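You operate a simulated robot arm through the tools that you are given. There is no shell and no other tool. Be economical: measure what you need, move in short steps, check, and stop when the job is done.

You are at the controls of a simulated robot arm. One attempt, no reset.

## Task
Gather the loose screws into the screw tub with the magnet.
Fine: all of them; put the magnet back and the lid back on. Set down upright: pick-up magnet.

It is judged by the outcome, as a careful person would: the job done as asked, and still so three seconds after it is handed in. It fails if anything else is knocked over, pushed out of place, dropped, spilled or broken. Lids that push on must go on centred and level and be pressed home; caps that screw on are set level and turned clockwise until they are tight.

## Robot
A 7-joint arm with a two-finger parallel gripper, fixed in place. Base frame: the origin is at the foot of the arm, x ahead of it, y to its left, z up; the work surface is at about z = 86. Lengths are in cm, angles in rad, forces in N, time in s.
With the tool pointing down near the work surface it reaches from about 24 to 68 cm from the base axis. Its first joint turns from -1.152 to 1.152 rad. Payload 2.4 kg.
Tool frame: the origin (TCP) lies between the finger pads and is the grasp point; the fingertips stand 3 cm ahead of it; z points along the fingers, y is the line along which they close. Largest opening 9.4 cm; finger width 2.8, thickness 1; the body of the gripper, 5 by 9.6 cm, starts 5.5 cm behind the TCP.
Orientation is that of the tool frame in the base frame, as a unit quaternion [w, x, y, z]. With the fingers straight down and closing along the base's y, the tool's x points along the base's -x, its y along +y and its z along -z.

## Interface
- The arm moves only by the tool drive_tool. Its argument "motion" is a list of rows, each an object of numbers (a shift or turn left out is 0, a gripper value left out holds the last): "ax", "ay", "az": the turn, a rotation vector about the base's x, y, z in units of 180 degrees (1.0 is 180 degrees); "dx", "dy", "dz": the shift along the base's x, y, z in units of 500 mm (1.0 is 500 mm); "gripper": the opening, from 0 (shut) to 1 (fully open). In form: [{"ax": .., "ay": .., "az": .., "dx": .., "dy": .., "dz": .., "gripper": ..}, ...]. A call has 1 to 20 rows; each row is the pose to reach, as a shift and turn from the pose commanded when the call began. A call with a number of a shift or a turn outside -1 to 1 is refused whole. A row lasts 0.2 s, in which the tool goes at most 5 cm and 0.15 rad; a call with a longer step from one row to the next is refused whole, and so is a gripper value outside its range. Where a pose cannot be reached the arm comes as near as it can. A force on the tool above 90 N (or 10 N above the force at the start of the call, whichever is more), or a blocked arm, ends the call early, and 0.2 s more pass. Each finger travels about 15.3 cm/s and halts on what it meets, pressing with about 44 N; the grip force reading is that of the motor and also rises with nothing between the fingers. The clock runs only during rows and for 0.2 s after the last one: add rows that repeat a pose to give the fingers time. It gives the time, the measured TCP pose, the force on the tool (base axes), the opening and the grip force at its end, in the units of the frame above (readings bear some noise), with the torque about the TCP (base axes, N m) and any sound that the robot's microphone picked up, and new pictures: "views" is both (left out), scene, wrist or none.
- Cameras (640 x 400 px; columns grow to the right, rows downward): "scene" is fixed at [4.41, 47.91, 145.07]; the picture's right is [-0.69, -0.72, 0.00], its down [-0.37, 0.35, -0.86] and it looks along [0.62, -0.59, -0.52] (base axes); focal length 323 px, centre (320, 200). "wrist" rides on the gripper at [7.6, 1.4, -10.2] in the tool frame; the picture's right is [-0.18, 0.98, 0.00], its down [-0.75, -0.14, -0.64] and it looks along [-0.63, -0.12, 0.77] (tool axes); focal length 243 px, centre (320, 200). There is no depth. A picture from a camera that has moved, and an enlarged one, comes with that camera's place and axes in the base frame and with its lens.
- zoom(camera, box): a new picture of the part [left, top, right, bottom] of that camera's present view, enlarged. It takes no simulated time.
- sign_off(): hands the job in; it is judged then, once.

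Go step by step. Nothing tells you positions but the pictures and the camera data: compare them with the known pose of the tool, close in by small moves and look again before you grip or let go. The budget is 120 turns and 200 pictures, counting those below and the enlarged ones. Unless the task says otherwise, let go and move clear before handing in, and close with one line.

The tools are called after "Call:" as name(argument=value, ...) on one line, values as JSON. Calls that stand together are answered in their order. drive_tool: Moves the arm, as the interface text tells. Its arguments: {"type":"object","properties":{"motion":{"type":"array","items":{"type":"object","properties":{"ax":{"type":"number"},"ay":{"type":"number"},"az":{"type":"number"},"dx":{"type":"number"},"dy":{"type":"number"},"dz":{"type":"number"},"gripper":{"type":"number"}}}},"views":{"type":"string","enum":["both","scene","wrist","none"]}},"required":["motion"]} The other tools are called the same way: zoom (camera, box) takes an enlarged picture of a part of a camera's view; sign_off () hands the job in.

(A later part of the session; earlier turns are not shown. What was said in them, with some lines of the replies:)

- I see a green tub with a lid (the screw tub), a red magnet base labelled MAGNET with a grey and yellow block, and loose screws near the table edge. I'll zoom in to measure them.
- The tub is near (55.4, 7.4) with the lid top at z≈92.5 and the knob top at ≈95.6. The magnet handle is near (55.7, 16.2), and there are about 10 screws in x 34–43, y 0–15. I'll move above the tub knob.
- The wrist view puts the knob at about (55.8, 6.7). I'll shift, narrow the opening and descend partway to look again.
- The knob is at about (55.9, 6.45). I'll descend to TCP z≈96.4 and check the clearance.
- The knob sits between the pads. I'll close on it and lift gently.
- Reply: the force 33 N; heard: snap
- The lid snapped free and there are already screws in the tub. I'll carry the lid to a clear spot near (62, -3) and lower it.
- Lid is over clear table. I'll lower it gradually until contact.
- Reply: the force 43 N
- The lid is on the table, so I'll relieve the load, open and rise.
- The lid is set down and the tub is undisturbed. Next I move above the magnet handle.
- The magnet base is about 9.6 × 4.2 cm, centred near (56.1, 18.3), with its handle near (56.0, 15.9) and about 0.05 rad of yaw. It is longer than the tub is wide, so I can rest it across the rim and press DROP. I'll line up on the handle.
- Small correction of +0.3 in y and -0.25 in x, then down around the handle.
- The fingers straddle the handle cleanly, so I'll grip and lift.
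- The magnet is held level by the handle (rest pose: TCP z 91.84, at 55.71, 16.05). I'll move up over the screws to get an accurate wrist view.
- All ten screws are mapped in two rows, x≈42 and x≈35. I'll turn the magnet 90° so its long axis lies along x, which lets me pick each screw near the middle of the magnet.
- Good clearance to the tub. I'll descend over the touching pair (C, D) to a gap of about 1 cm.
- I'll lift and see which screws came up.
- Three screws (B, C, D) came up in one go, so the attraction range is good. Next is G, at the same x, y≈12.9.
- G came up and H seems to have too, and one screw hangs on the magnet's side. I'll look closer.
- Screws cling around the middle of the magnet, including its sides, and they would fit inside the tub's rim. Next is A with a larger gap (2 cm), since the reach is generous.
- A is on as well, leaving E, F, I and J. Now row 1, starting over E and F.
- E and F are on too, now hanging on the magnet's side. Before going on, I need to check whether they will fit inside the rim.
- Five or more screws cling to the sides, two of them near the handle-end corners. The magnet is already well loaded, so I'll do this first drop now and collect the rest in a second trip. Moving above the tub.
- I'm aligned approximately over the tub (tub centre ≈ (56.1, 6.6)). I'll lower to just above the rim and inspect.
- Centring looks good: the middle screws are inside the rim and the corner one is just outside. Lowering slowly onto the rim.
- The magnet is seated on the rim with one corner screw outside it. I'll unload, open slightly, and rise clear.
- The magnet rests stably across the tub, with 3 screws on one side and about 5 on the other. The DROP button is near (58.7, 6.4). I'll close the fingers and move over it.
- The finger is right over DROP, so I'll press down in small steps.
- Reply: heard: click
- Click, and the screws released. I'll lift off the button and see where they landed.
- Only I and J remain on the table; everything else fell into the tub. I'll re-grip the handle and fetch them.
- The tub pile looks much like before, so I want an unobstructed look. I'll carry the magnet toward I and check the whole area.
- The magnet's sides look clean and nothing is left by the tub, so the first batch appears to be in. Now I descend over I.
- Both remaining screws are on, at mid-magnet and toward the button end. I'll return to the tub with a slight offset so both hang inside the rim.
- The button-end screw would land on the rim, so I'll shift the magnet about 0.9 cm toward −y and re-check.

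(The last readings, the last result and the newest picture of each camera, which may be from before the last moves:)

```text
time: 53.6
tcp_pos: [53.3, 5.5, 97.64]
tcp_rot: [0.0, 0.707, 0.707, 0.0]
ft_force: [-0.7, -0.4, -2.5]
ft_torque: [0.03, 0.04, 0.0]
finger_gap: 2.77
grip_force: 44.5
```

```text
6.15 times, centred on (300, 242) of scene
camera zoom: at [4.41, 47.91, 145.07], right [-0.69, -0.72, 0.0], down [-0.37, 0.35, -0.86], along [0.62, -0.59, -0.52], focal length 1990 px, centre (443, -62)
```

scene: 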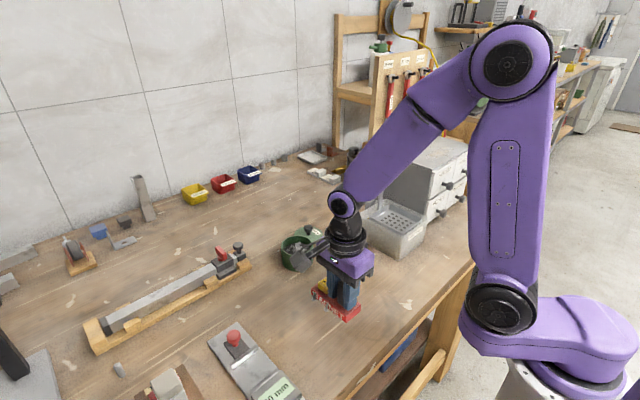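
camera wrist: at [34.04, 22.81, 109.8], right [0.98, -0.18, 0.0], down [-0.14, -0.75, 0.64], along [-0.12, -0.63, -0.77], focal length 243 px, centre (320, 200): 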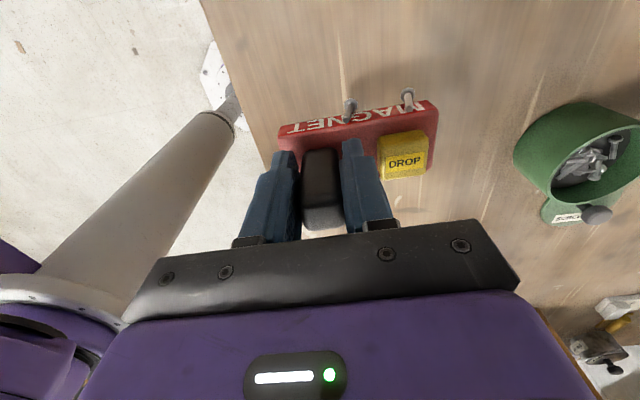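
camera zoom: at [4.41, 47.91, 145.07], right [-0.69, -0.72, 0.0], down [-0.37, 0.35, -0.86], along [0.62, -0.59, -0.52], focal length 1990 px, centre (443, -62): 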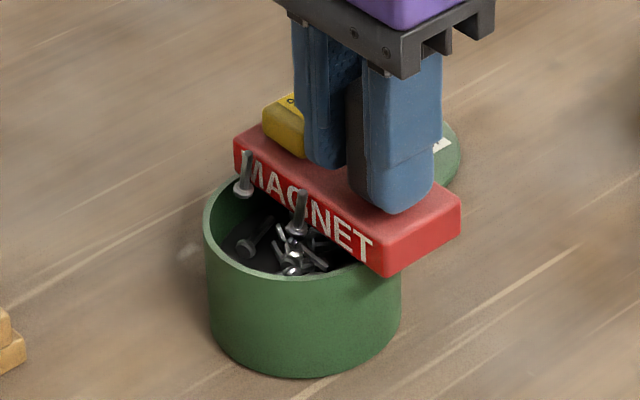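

Both screws are clearly inside now, so I'll seat it on the rim.

Call:
drive_tool(motion=[{"dz": -0.004}, {"dz": -0.008}, {"dz": -0.011}], views="none")

Call:
zoom(camera="wrist", box=[240, 60, 480, 200])

Call:
zoom(camera="scene", box=[260, 210, 340, 275])

```text
time: 54.4
tcp_pos: [53.18, 5.51, 97.39]
tcp_rot: [0.001, 0.708, 0.706, 0.002]
ft_force: [-6.0, 0.4, 22.4]
ft_torque: [0.13, 0.24, -0.02]
finger_gap: 2.76
grip_force: 43.8
```

```text
2.67 times, centred on (360, 130) of wrist
camera zoom: at [54.53, 13.2, 107.61], right [0.98, -0.18, 0.0], down [-0.14, -0.75, 0.64], along [-0.12, -0.63, -0.77], focal length 647 px, centre (213, 387)
```

zoom: 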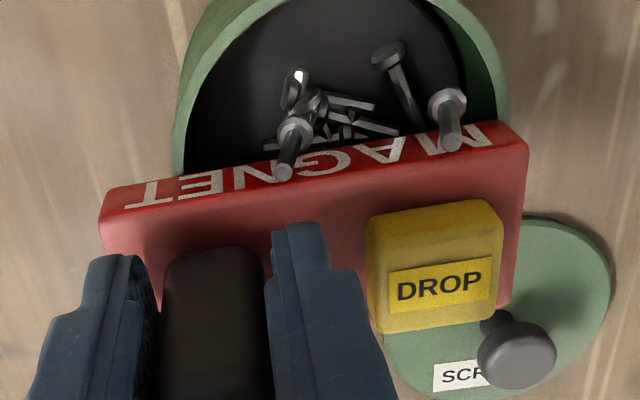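

```text
6.15 times, centred on (300, 242) of scene
camera zoom: at [4.35, 47.9, 145.07], right [-0.69, -0.72, 0.0], down [-0.37, 0.35, -0.86], along [0.62, -0.59, -0.51], focal length 1990 px, centre (443, -62)
```

zoom: 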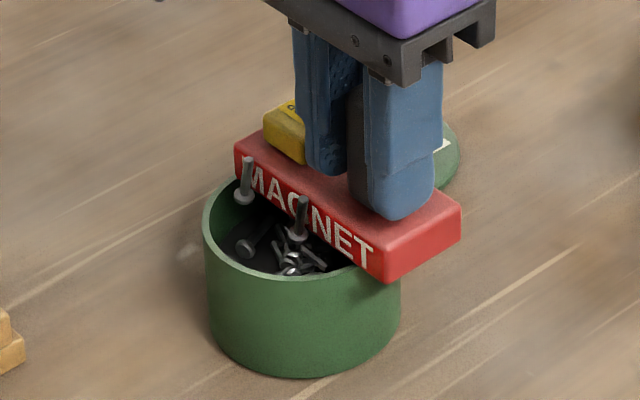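

Seated at the same height as before. I'll release, rise, close and move above the button.

Call:
drive_tool(motion=[{"dz": 0.005}, {"dz": 0.005, "gripper": 0.36}, {"dz": 0.005, "gripper": 0.4}, {"dz": 0.005, "gripper": 0.4}, {"dz": 0.05}, {"dz": 0.11}, {"dz": 0.17}, {"dz": 0.17, "dx": 0.05, "dy": -0.005, "gripper": 0}, {"dz": 0.17, "dx": 0.096, "dy": -0.01, "gripper": 0}, {"dz": 0.1, "dx": 0.096, "dy": -0.01}, {"dz": 0.03, "dx": 0.096, "dy": -0.01}, {"dz": 0.03, "dx": 0.096, "dy": -0.01}], views="none")

Call:
zoom(camera="wrist", box=[240, 60, 480, 220])

Call:
zoom(camera="scene", box=[260, 210, 340, 275])

```text
time: 57.0
tcp_pos: [57.84, 5.1, 98.6]
tcp_rot: [0.001, 0.707, 0.708, 0.0]
ft_force: [0.6, -0.2, -0.1]
ft_torque: [-0.01, -0.02, 0.01]
finger_gap: 0.0
grip_force: 32.7
```

```text
2.50 times, centred on (360, 140) of wrist
camera zoom: at [59.2, 12.77, 108.81], right [0.98, -0.18, 0.0], down [-0.14, -0.75, 0.64], along [-0.12, -0.63, -0.77], focal length 606 px, centre (220, 350)
```

zoom: 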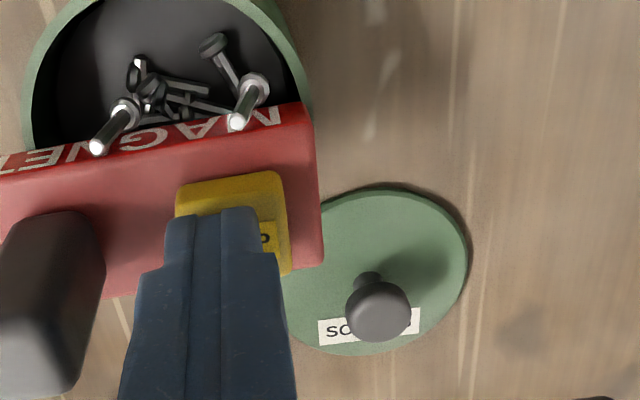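

```text
6.15 times, centred on (300, 242) of scene
camera zoom: at [4.41, 47.91, 145.07], right [-0.69, -0.72, 0.0], down [-0.37, 0.35, -0.86], along [0.62, -0.59, -0.52], focal length 1990 px, centre (443, -62)
```

zoom: 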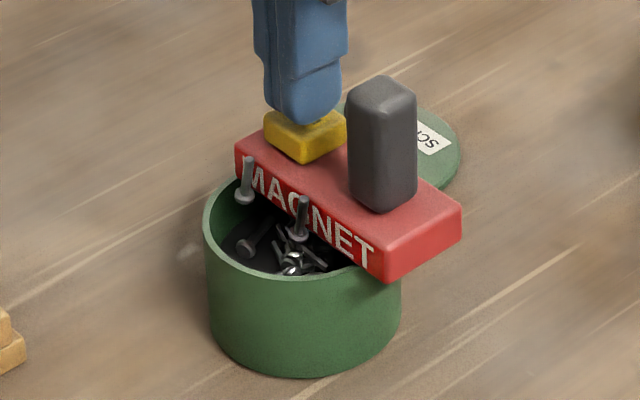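

Aligned. Pressing DROP again.

Call:
drive_tool(motion=[{"dz": -0.01, "dy": 0.004, "dx": 0.003}, {"dz": -0.017, "dy": 0.004, "dx": 0.003}, {"dz": -0.023, "dy": 0.004, "dx": 0.003}, {"dz": -0.029, "dy": 0.004, "dx": 0.003}, {"dz": -0.029, "dy": 0.004, "dx": 0.003}], views="none")

Call:
zoom(camera="scene", box=[260, 210, 340, 275])

Call:
zoom(camera="wrist", box=[240, 60, 480, 220])

```text
time: 58.2
tcp_pos: [58.21, 5.29, 97.25]
tcp_rot: [0.001, 0.708, 0.707, 0.001]
ft_force: [-0.2, 3.2, 8.8]
ft_torque: [0.08, -0.01, -0.01]
finger_gap: 0.01
grip_force: 33.0
heard: click
```

```text
6.15 times, centred on (300, 242) of scene
camera zoom: at [4.39, 47.92, 145.07], right [-0.69, -0.72, 0.0], down [-0.37, 0.35, -0.86], along [0.62, -0.59, -0.51], focal length 1990 px, centre (443, -62)
```

zoom: 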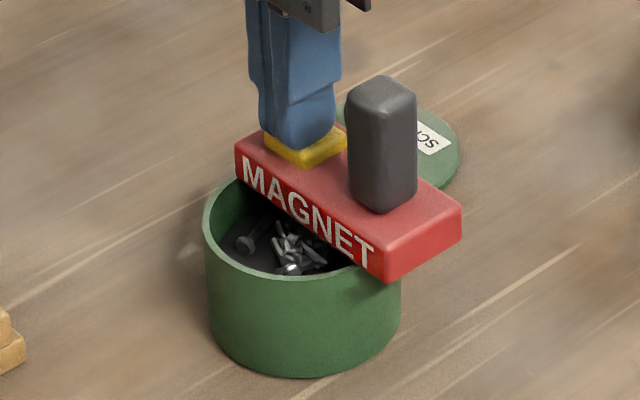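

```text
2.50 times, centred on (360, 140) of wrist
camera zoom: at [59.45, 12.92, 107.46], right [0.98, -0.18, 0.0], down [-0.14, -0.75, 0.64], along [-0.12, -0.63, -0.77], focal length 606 px, centre (220, 350)
```

zoom: 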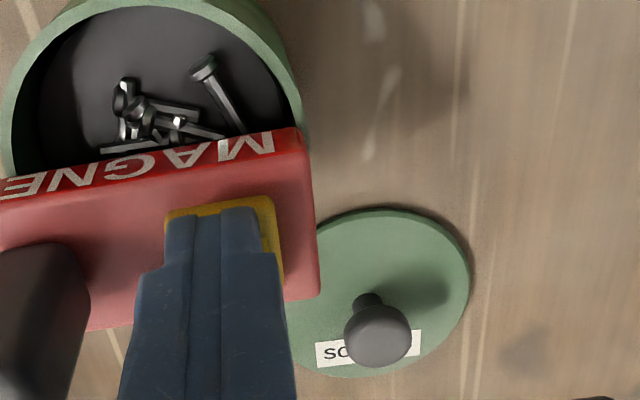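

Click again, and both screws released. I'll return to the handle, grip and lift.

Call:
drive_tool(motion=[{"dz": 0.03}, {"dz": 0.1}, {"dz": 0.18}, {"dz": 0.18, "dx": -0.05, "dy": 0.003, "gripper": 0.4}, {"dz": 0.18, "dx": -0.099, "dy": 0.006}, {"dz": 0.18, "dx": -0.099, "dy": 0.006}, {"dz": 0.1, "dx": -0.099, "dy": 0.006}, {"dz": 0.04, "dx": -0.099, "dy": 0.006}, {"dz": 0.005, "dx": -0.099, "dy": 0.006}, {"dz": 0.005, "dx": -0.099, "dy": 0.006}, {"dz": 0.005, "dx": -0.099, "dy": 0.006, "gripper": 0.2}, {"dz": 0.005, "dx": -0.099, "dy": 0.006, "gripper": 0}, {"dz": 0.005, "dx": -0.099, "dy": 0.006, "gripper": 0}, {"dz": 0.005, "dx": -0.099, "dy": 0.006, "gripper": 0}], views="none")

Call:
drive_tool(motion=[{"dz": 0.01}, {"dz": 0.05}, {"dz": 0.1}, {"dz": 0.16}, {"dz": 0.16}], views="scene")

Call:
zoom(camera="wrist", box=[260, 20, 460, 180])

```text
time: 61.2
tcp_pos: [53.31, 5.43, 97.38]
tcp_rot: [0.0, 0.707, 0.707, -0.001]
ft_force: [-0.1, 0.2, 0.1]
ft_torque: [0.05, 0.06, 0.0]
finger_gap: 2.76
grip_force: 44.3
```

```text
time: 62.4
tcp_pos: [53.21, 5.71, 105.41]
tcp_rot: [0.0, 0.707, 0.707, -0.001]
ft_force: [0.0, 0.3, -3.1]
ft_torque: [0.03, 0.11, -0.02]
finger_gap: 2.79
grip_force: 44.3
```

scene: 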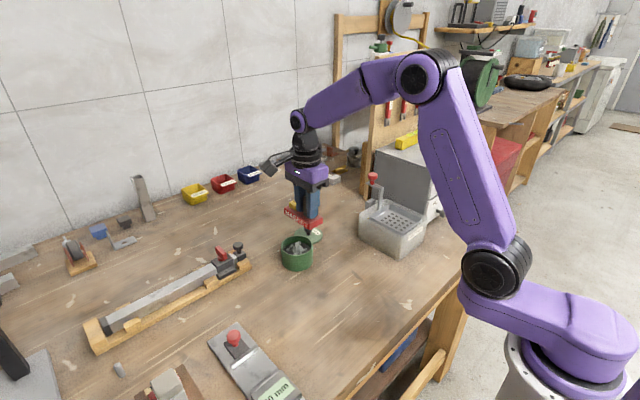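

```text
2.50 times, centred on (360, 100) of wrist
camera zoom: at [54.55, 13.32, 115.65], right [0.98, -0.18, 0.0], down [-0.14, -0.75, 0.64], along [-0.12, -0.63, -0.77], focal length 606 px, centre (220, 450)
```

zoom: 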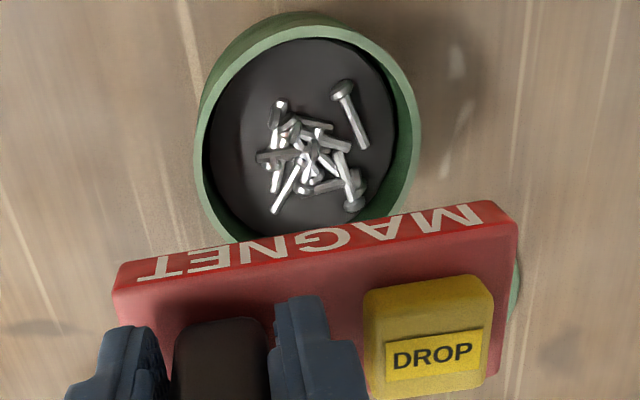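

The table is clear of screws. I'll turn the magnet back and carry it over its original spot.

Call:
drive_tool(motion=[{"az": 0.044, "dy": 0.02, "dx": 0.005}, {"az": 0.088, "dy": 0.04, "dx": 0.01}, {"az": 0.132, "dy": 0.06, "dx": 0.015}, {"az": 0.176, "dy": 0.08, "dx": 0.02}, {"az": 0.22, "dy": 0.1, "dx": 0.025}, {"az": 0.264, "dy": 0.12, "dx": 0.03}, {"az": 0.308, "dy": 0.14, "dx": 0.035}, {"az": 0.352, "dy": 0.16, "dx": 0.04}, {"az": 0.396, "dy": 0.18, "dx": 0.045}, {"az": 0.44, "dy": 0.2, "dx": 0.05}, {"az": 0.484, "dy": 0.21, "dx": 0.05}, {"az": 0.484, "dy": 0.21, "dx": 0.05, "dz": -0.08}, {"az": 0.484, "dy": 0.21, "dx": 0.05, "dz": -0.16}, {"az": 0.484, "dy": 0.21, "dx": 0.05, "dz": -0.23}, {"az": 0.484, "dy": 0.21, "dx": 0.05, "dz": -0.23}], views="wrist")

Call:
zoom(camera="scene", box=[220, 210, 330, 300])

```text
time: 65.6
tcp_pos: [55.81, 16.16, 93.75]
tcp_rot: [0.0, 0.026, 1.0, 0.0]
ft_force: [0.5, -0.2, -3.1]
ft_torque: [-0.07, 0.0, 0.0]
finger_gap: 2.81
grip_force: 43.6
camera wrist: at [48.17, 18.03, 104.07], right [0.23, 0.97, 0.0], down [0.75, -0.18, 0.64], along [0.62, -0.15, -0.77], focal length 243 px, centre (320, 200)
```

wrist: 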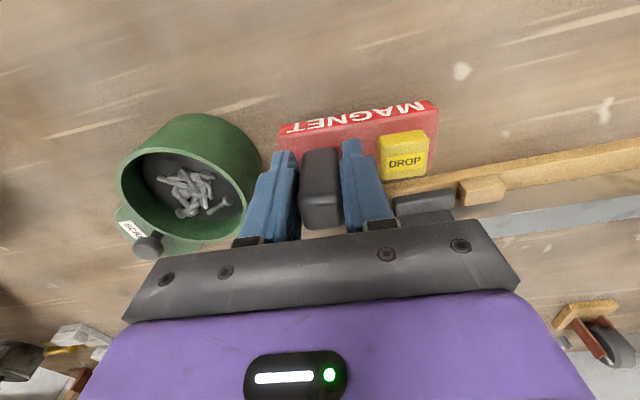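

```text
4.44 times, centred on (275, 255) of scene
camera zoom: at [4.41, 47.91, 145.07], right [-0.69, -0.72, 0.0], down [-0.37, 0.35, -0.86], along [0.62, -0.59, -0.52], focal length 1437 px, centre (520, -44)
```

zoom: 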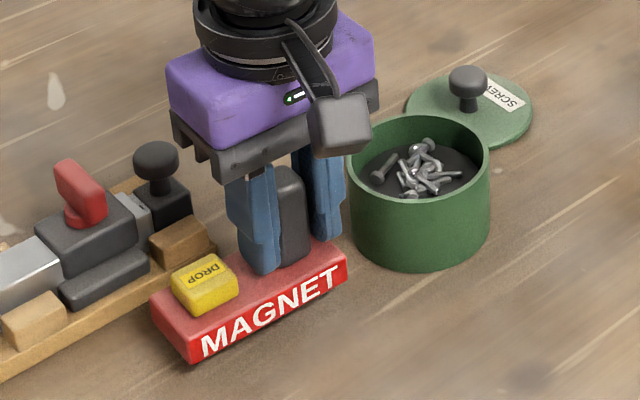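

Right over its original place. Lowering to the table.

Call:
drive_tool(motion=[{"dz": -0.015}, {"dz": -0.03}, {"dz": -0.037}, {"dz": -0.041}, {"dz": -0.044}], views="none")

```text
time: 66.8
tcp_pos: [55.91, 16.07, 91.86]
tcp_rot: [0.001, 0.026, 1.0, 0.0]
ft_force: [-4.6, -3.1, 13.2]
ft_torque: [0.06, 0.38, 0.01]
finger_gap: 2.8
grip_force: 44.5
```

It's in contact at the same height as originally (91.86), so the underside is clean. I'll release and rise.

Call:
drive_tool(motion=[{"dz": 0.003}, {"dz": 0.003, "gripper": 0.36}, {"dz": 0.003, "gripper": 0.4}, {"dz": 0.003, "gripper": 0.4}, {"dz": 0.05}, {"dz": 0.12}, {"dz": 0.2}, {"dz": 0.24}])

Call:
zoom(camera="scene", box=[220, 210, 330, 300])

```text
time: 68.6
tcp_pos: [55.81, 16.15, 103.85]
tcp_rot: [0.0, 0.025, 1.0, 0.0]
ft_force: [0.3, -0.2, 0.6]
ft_torque: [0.0, 0.02, -0.01]
finger_gap: 3.74
grip_force: 0.0
camera wrist: at [48.11, 17.97, 114.13], right [0.23, 0.97, 0.0], down [0.75, -0.18, 0.64], along [0.62, -0.15, -0.77], focal length 243 px, centre (320, 200)
```

scene: 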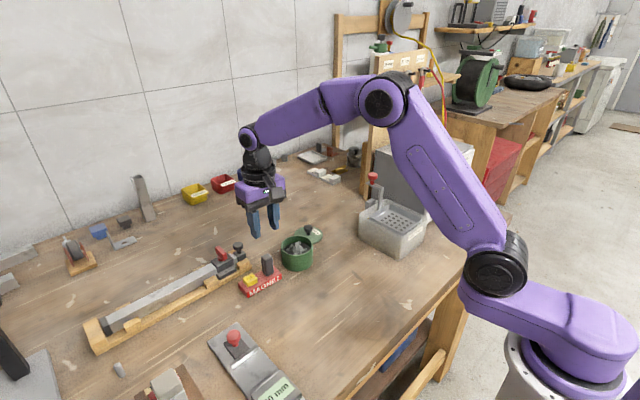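
wrist: 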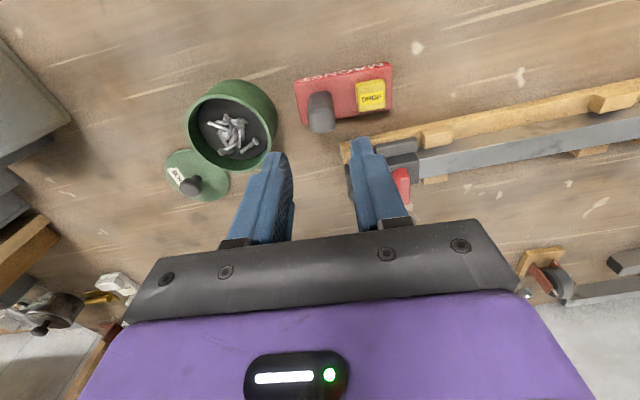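

```text
4.44 times, centred on (275, 255) of scene
camera zoom: at [4.4, 47.91, 145.07], right [-0.69, -0.72, 0.0], down [-0.37, 0.35, -0.86], along [0.62, -0.59, -0.52], focal length 1437 px, centre (520, -44)
```

zoom: 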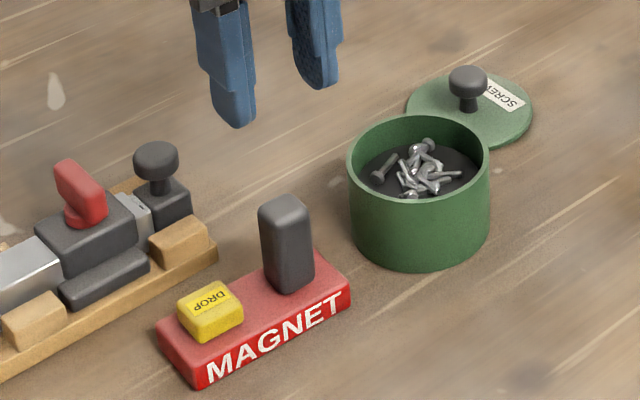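

The magnet is back upright in place. Next is the lid: squaring the yaw and moving over its knob.

Call:
drive_tool(motion=[{"az": 0.016, "dx": 0.02, "dy": -0.07, "gripper": 0.5}, {"az": 0.016, "dx": 0.04, "dy": -0.15}, {"az": 0.016, "dx": 0.07, "dy": -0.23}, {"az": 0.016, "dx": 0.1, "dy": -0.31}, {"az": 0.016, "dx": 0.124, "dy": -0.382}, {"az": 0.016, "dx": 0.124, "dy": -0.382, "dz": -0.08}, {"az": 0.016, "dx": 0.124, "dy": -0.382, "dz": -0.16}, {"az": 0.016, "dx": 0.124, "dy": -0.382, "dz": -0.16}], views="wrist")

Call:
zoom(camera="scene", box=[260, 190, 360, 275])

```text
time: 70.4
tcp_pos: [61.96, -3.0, 95.77]
tcp_rot: [0.001, 0.0, 1.0, 0.0]
ft_force: [-1.1, -0.2, -0.7]
ft_torque: [0.01, 0.02, 0.02]
finger_gap: 4.7
grip_force: 0.0
camera wrist: at [54.21, -1.53, 105.89], right [0.18, 0.98, 0.0], down [0.75, -0.14, 0.64], along [0.63, -0.12, -0.77], focal length 243 px, centre (320, 200)
```

wrist: 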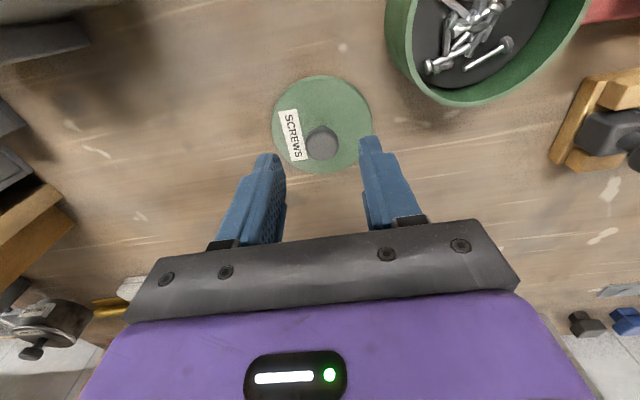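

```text
4.71 times, centred on (310, 232) of scene
camera zoom: at [4.41, 47.91, 145.07], right [-0.69, -0.72, 0.0], down [-0.37, 0.35, -0.86], along [0.62, -0.59, -0.52], focal length 1522 px, centre (367, 47)
```

zoom: 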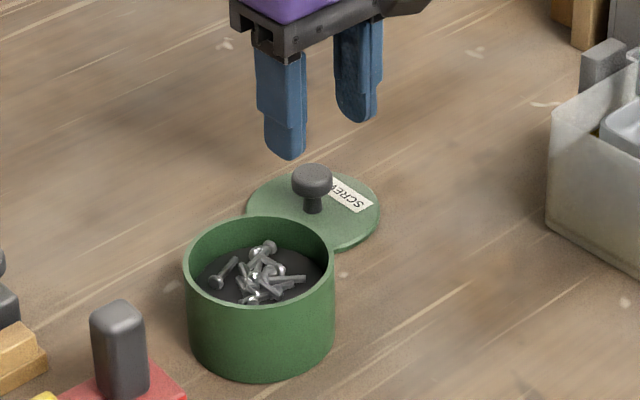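

Descend to the same grip height as before and close on the knob.

Call:
drive_tool(motion=[{"dz": -0.04}, {"dz": -0.075}, {"dz": -0.096}, {"dz": -0.096}, {"dz": -0.096, "gripper": 0.2}, {"dz": -0.096, "gripper": 0}, {"dz": -0.096, "gripper": 0}, {"dz": -0.096, "gripper": 0}], views="none")

Call:
drive_tool(motion=[{"dz": 0.02}, {"dz": 0.08}, {"dz": 0.16}, {"dz": 0.22}, {"dz": 0.22}], views="wrist")

Call:
zoom(camera="scene", box=[250, 180, 350, 275])

```text
time: 72.2
tcp_pos: [61.91, -2.99, 90.96]
tcp_rot: [0.001, 0.0, 1.0, 0.0]
ft_force: [-1.4, 0.3, -0.2]
ft_torque: [0.01, 0.01, -0.01]
finger_gap: 2.38
grip_force: 44.0
```

```text
time: 73.4
tcp_pos: [61.97, -2.97, 102.03]
tcp_rot: [0.0, 0.0, 1.0, -0.001]
ft_force: [0.2, 0.3, 0.8]
ft_torque: [0.01, -0.06, -0.01]
finger_gap: 2.33
grip_force: 43.3
camera wrist: at [54.16, -1.41, 112.26], right [0.18, 0.98, 0.0], down [0.75, -0.14, 0.64], along [0.63, -0.12, -0.77], focal length 243 px, centre (320, 200)
```

wrist: 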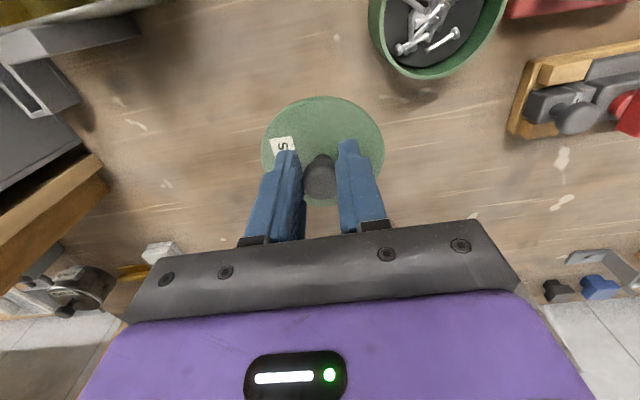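

```text
4.21 times, centred on (300, 228) of scene
camera zoom: at [4.41, 47.91, 145.07], right [-0.69, -0.72, 0.0], down [-0.37, 0.35, -0.86], along [0.62, -0.59, -0.52], focal length 1362 px, centre (404, 84)
```

zoom: 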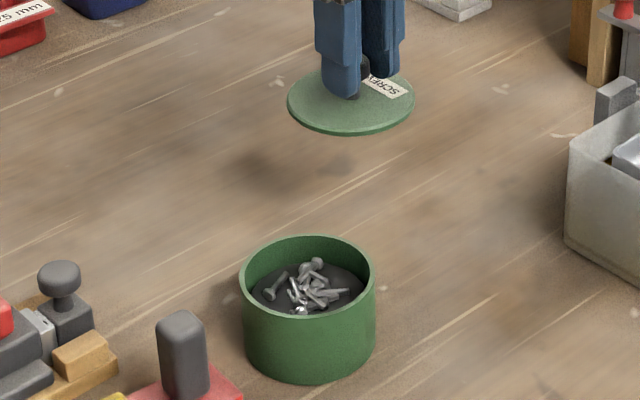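

The lid is held just as when removed. I'll return above the tub at the original lift-off pose and compare with the earlier picture.

Call:
drive_tool(motion=[{"dx": -0.03, "dy": 0.05}, {"dx": -0.06, "dy": 0.1}, {"dx": -0.09, "dy": 0.15}, {"dx": -0.124, "dy": 0.19}, {"dx": -0.124, "dy": 0.19, "dz": -0.019}, {"dx": -0.124, "dy": 0.19, "dz": -0.019}], views="wrist")

Call:
zoom(camera="scene", box=[240, 180, 360, 280])

```text
time: 74.8
tcp_pos: [55.83, 6.61, 100.88]
tcp_rot: [0.0, 0.0, 1.0, 0.001]
ft_force: [0.3, 0.3, -0.2]
ft_torque: [-0.01, 0.02, 0.01]
finger_gap: 2.38
grip_force: 44.8
camera wrist: at [48.1, 8.04, 111.16], right [0.18, 0.98, 0.0], down [0.75, -0.14, 0.64], along [0.63, -0.12, -0.77], focal length 243 px, centre (320, 200)
```

wrist: 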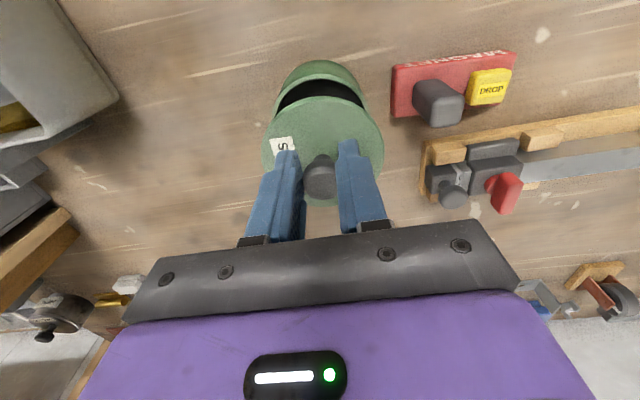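

```text
4.00 times, centred on (300, 230) of scene
camera zoom: at [4.4, 47.91, 145.07], right [-0.69, -0.72, 0.0], down [-0.37, 0.35, -0.86], along [0.62, -0.59, -0.52], focal length 1294 px, centre (400, 80)
```

zoom: 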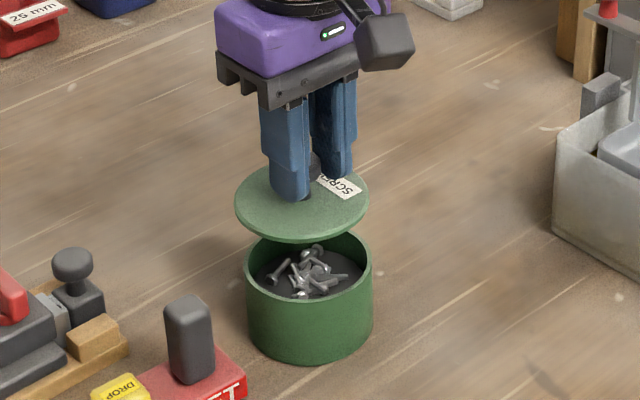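

Tub and lid line up as at removal, and the lid is level. I'll lower to just above the rim.

Call:
drive_tool(motion=[{"dz": -0.04}, {"dz": -0.065}, {"dz": -0.074}, {"dz": -0.074}], views="wrist")

Call:
zoom(camera="scene", box=[260, 205, 340, 275])

```text
time: 75.8
tcp_pos: [55.76, 6.52, 97.3]
tcp_rot: [0.001, 0.0, 1.0, 0.0]
ft_force: [0.9, -0.2, 0.2]
ft_torque: [-0.01, 0.0, 0.03]
finger_gap: 2.36
grip_force: 43.4
camera wrist: at [47.97, 7.89, 107.5], right [0.18, 0.98, 0.0], down [0.75, -0.14, 0.64], along [0.63, -0.12, -0.77], focal length 243 px, centre (320, 200)
```

wrist: 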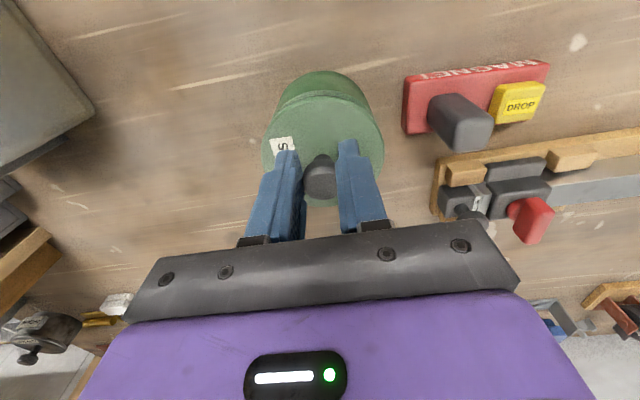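

```text
5.71 times, centred on (300, 240) of scene
camera zoom: at [4.41, 47.91, 145.07], right [-0.69, -0.72, 0.0], down [-0.37, 0.35, -0.86], along [0.62, -0.59, -0.52], focal length 1848 px, centre (434, -29)
```

zoom: 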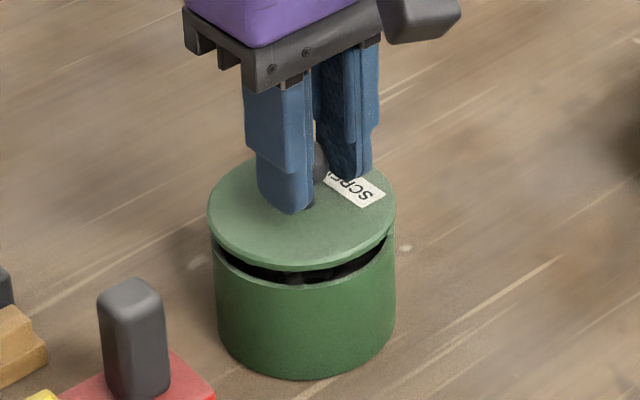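

Aligned. Pressing the lid on gradually.

Call:
drive_tool(motion=[{"dz": -0.006}, {"dz": -0.012}, {"dz": -0.018}, {"dz": -0.022}, {"dz": -0.026}], views="none")

Call:
zoom(camera="scene", box=[260, 205, 340, 275])

```text
time: 77.0
tcp_pos: [55.7, 6.6, 96.41]
tcp_rot: [0.003, 0.0, 1.0, 0.0]
ft_force: [-20.7, 0.9, 52.1]
ft_torque: [-0.01, -0.13, 0.01]
finger_gap: 2.37
grip_force: 44.4
heard: snap
```

```text
5.71 times, centred on (300, 240) of scene
camera zoom: at [4.25, 47.9, 145.08], right [-0.69, -0.72, 0.0], down [-0.37, 0.35, -0.86], along [0.62, -0.59, -0.51], focal length 1848 px, centre (434, -29)
```

zoom: 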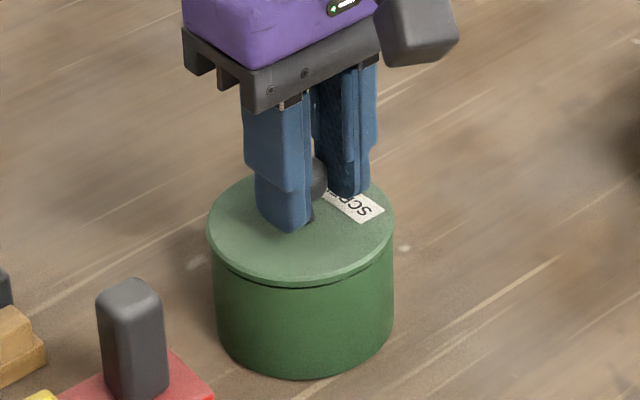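

It snapped home. I'll unload, open, rise and inspect.

Call:
drive_tool(motion=[{"dz": 0.006}, {"dz": 0.006, "gripper": 0.3}, {"dz": 0.006, "gripper": 0.5}, {"dz": 0.006, "gripper": 0.5}, {"dz": 0.06}, {"dz": 0.13}, {"dz": 0.2}], views="both")

Call:
zoom(camera="scene", box=[260, 215, 340, 275])

Call:
zoom(camera="scene", box=[220, 210, 400, 340])

```text
time: 78.6
tcp_pos: [55.81, 6.51, 105.77]
tcp_rot: [0.0, -0.001, 1.0, 0.0]
ft_force: [-0.3, 0.3, 0.2]
ft_torque: [-0.03, 0.0, -0.01]
finger_gap: 4.7
grip_force: 0.0
camera wrist: at [48.07, 7.97, 116.21], right [0.18, 0.98, 0.0], down [0.75, -0.14, 0.64], along [0.63, -0.12, -0.77], focal length 243 px, centre (320, 200)
```

scene: 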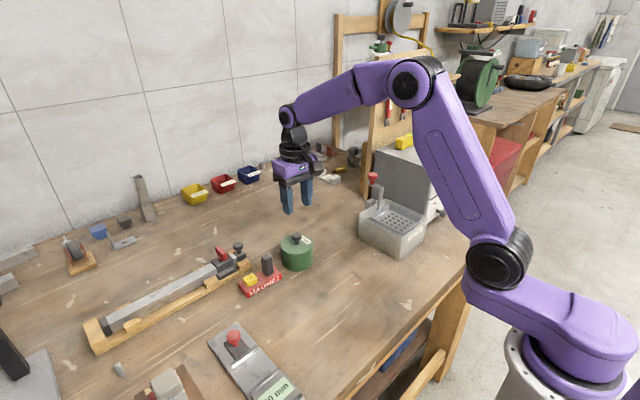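
wrist: 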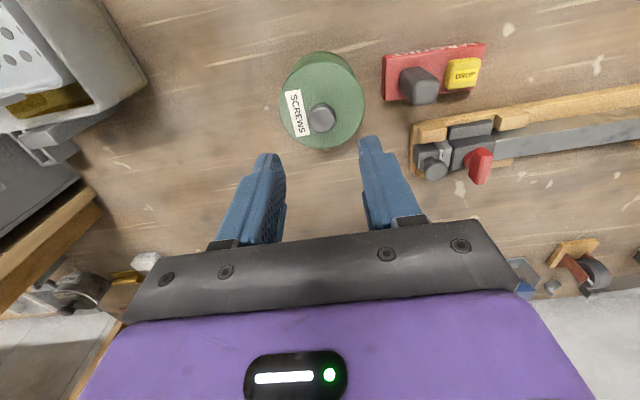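

```text
6.67 times, centred on (300, 245) of scene
camera zoom: at [4.41, 47.91, 145.07], right [-0.69, -0.72, 0.0], down [-0.37, 0.35, -0.86], along [0.62, -0.59, -0.52], focal length 2156 px, centre (453, -100)
```

zoom: 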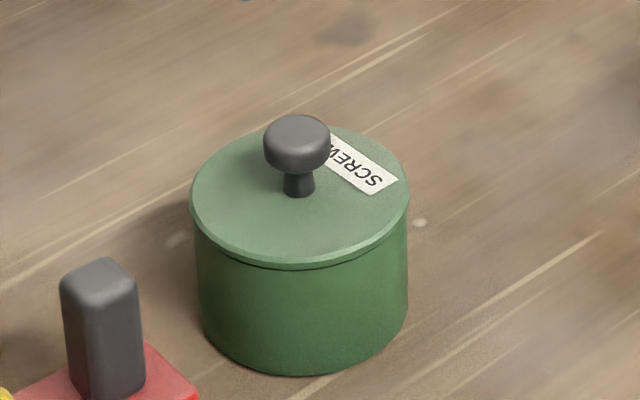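

```text
3.08 times, centred on (310, 275) of scene
camera zoom: at [4.41, 47.91, 145.07], right [-0.69, -0.72, 0.0], down [-0.37, 0.35, -0.86], along [0.62, -0.59, -0.52], focal length 995 px, centre (351, -31)
```

zoom: 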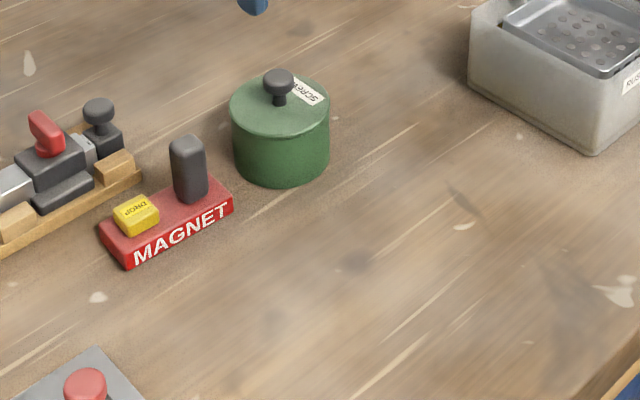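

The lid looks centred and level, and the table is clear. As a final check, one gentle press on the knob with closed fingers confirms it is home.

Call:
drive_tool(motion=[{"gripper": 0}, {"dz": -0.06}, {"dz": -0.12}, {"dz": -0.136}, {"dz": -0.142}, {"dz": -0.148}, {"dz": -0.154}], views="none")

```text
time: 80.2
tcp_pos: [55.68, 6.54, 98.15]
tcp_rot: [0.0, 0.0, 1.0, 0.0]
ft_force: [0.2, 0.4, -0.1]
ft_torque: [-0.02, -0.02, 0.03]
finger_gap: 0.01
grip_force: 33.2
```

Call:
drive_tool(motion=[{"dz": -0.006}, {"dz": -0.012}, {"dz": -0.018}, {"dz": -0.024}, {"dz": -0.03}], views="none")

Call:
zoom(camera="scene", box=[260, 205, 340, 275])

```text
time: 81.3
tcp_pos: [55.81, 6.41, 97.82]
tcp_rot: [0.004, 0.0, 1.0, 0.001]
ft_force: [-13.4, -1.4, 23.1]
ft_torque: [-0.02, 0.35, 0.01]
finger_gap: 0.0
grip_force: 33.4
stopped in row 5: the force on the tool passed its limit at 94 N (the readings are from after the stop); the commanded pose is now the measured one
```

```text
5.71 times, centred on (300, 240) of scene
camera zoom: at [4.33, 47.9, 145.07], right [-0.69, -0.72, 0.0], down [-0.37, 0.35, -0.86], along [0.62, -0.59, -0.51], focal length 1848 px, centre (434, -29)
```

zoom: 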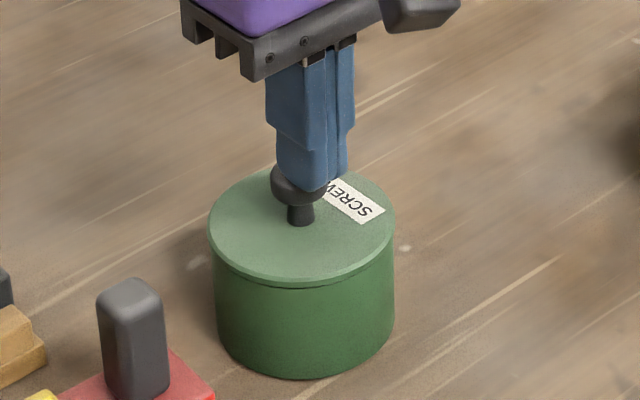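

Pressed home with no snap or movement. I'll rise clear and take a last look.

Call:
drive_tool(motion=[{"dz": 0.03}, {"dz": 0.1}, {"dz": 0.2}, {"dz": 0.28}, {"dz": 0.28}])

Call:
zoom(camera="scene", box=[230, 215, 340, 300])

```text
time: 82.5
tcp_pos: [56.12, 6.67, 111.74]
tcp_rot: [0.004, 0.0, 1.0, 0.001]
ft_force: [-0.7, 0.8, -0.3]
ft_torque: [0.01, 0.0, 0.0]
finger_gap: 0.01
grip_force: 32.8
camera wrist: at [48.18, 8.11, 121.87], right [0.18, 0.98, 0.0], down [0.75, -0.14, 0.65], along [0.64, -0.12, -0.76], focal length 243 px, centre (320, 200)
```

scene: 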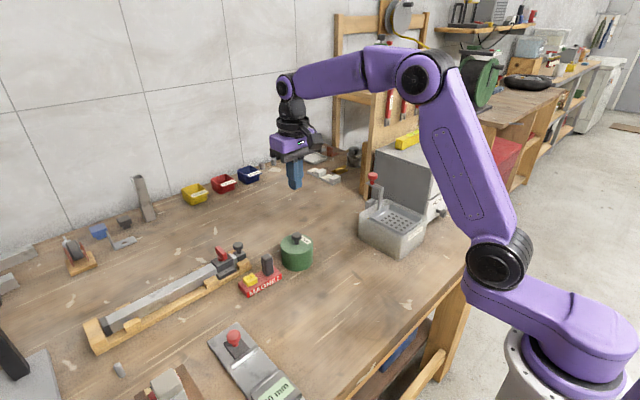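
wrist: 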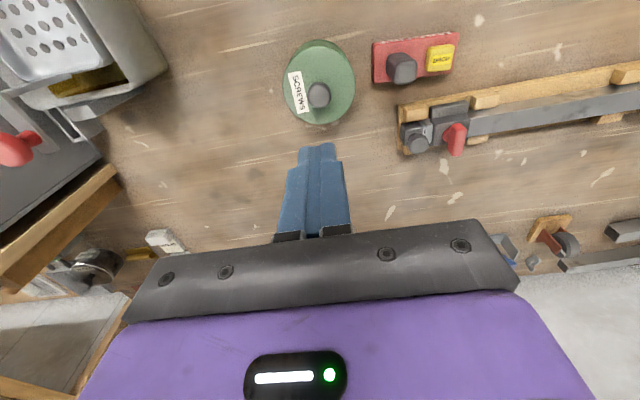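

```text
4.71 times, centred on (285, 258) of scene
camera zoom: at [4.4, 47.91, 145.07], right [-0.69, -0.72, 0.0], down [-0.37, 0.35, -0.86], along [0.62, -0.59, -0.52], focal length 1522 px, centre (485, -71)
```

zoom: 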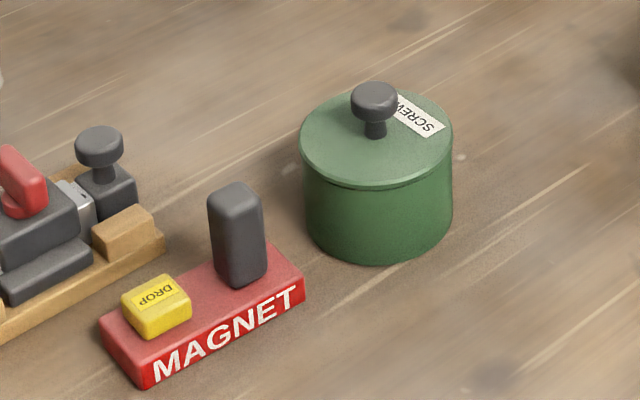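

The table is clear of screws, the magnet stands upright in its place, the lid is on and level, and the arm is clear. Handing in.

Call:
sign_off()

```text
The job is handed in.
```

All ten loose screws came off the table on the magnet and were released over the tub; the tub pile looked no bigger afterwards, so I couldn't count them inside. The magnet is back upright in its place and the lid is pressed home.
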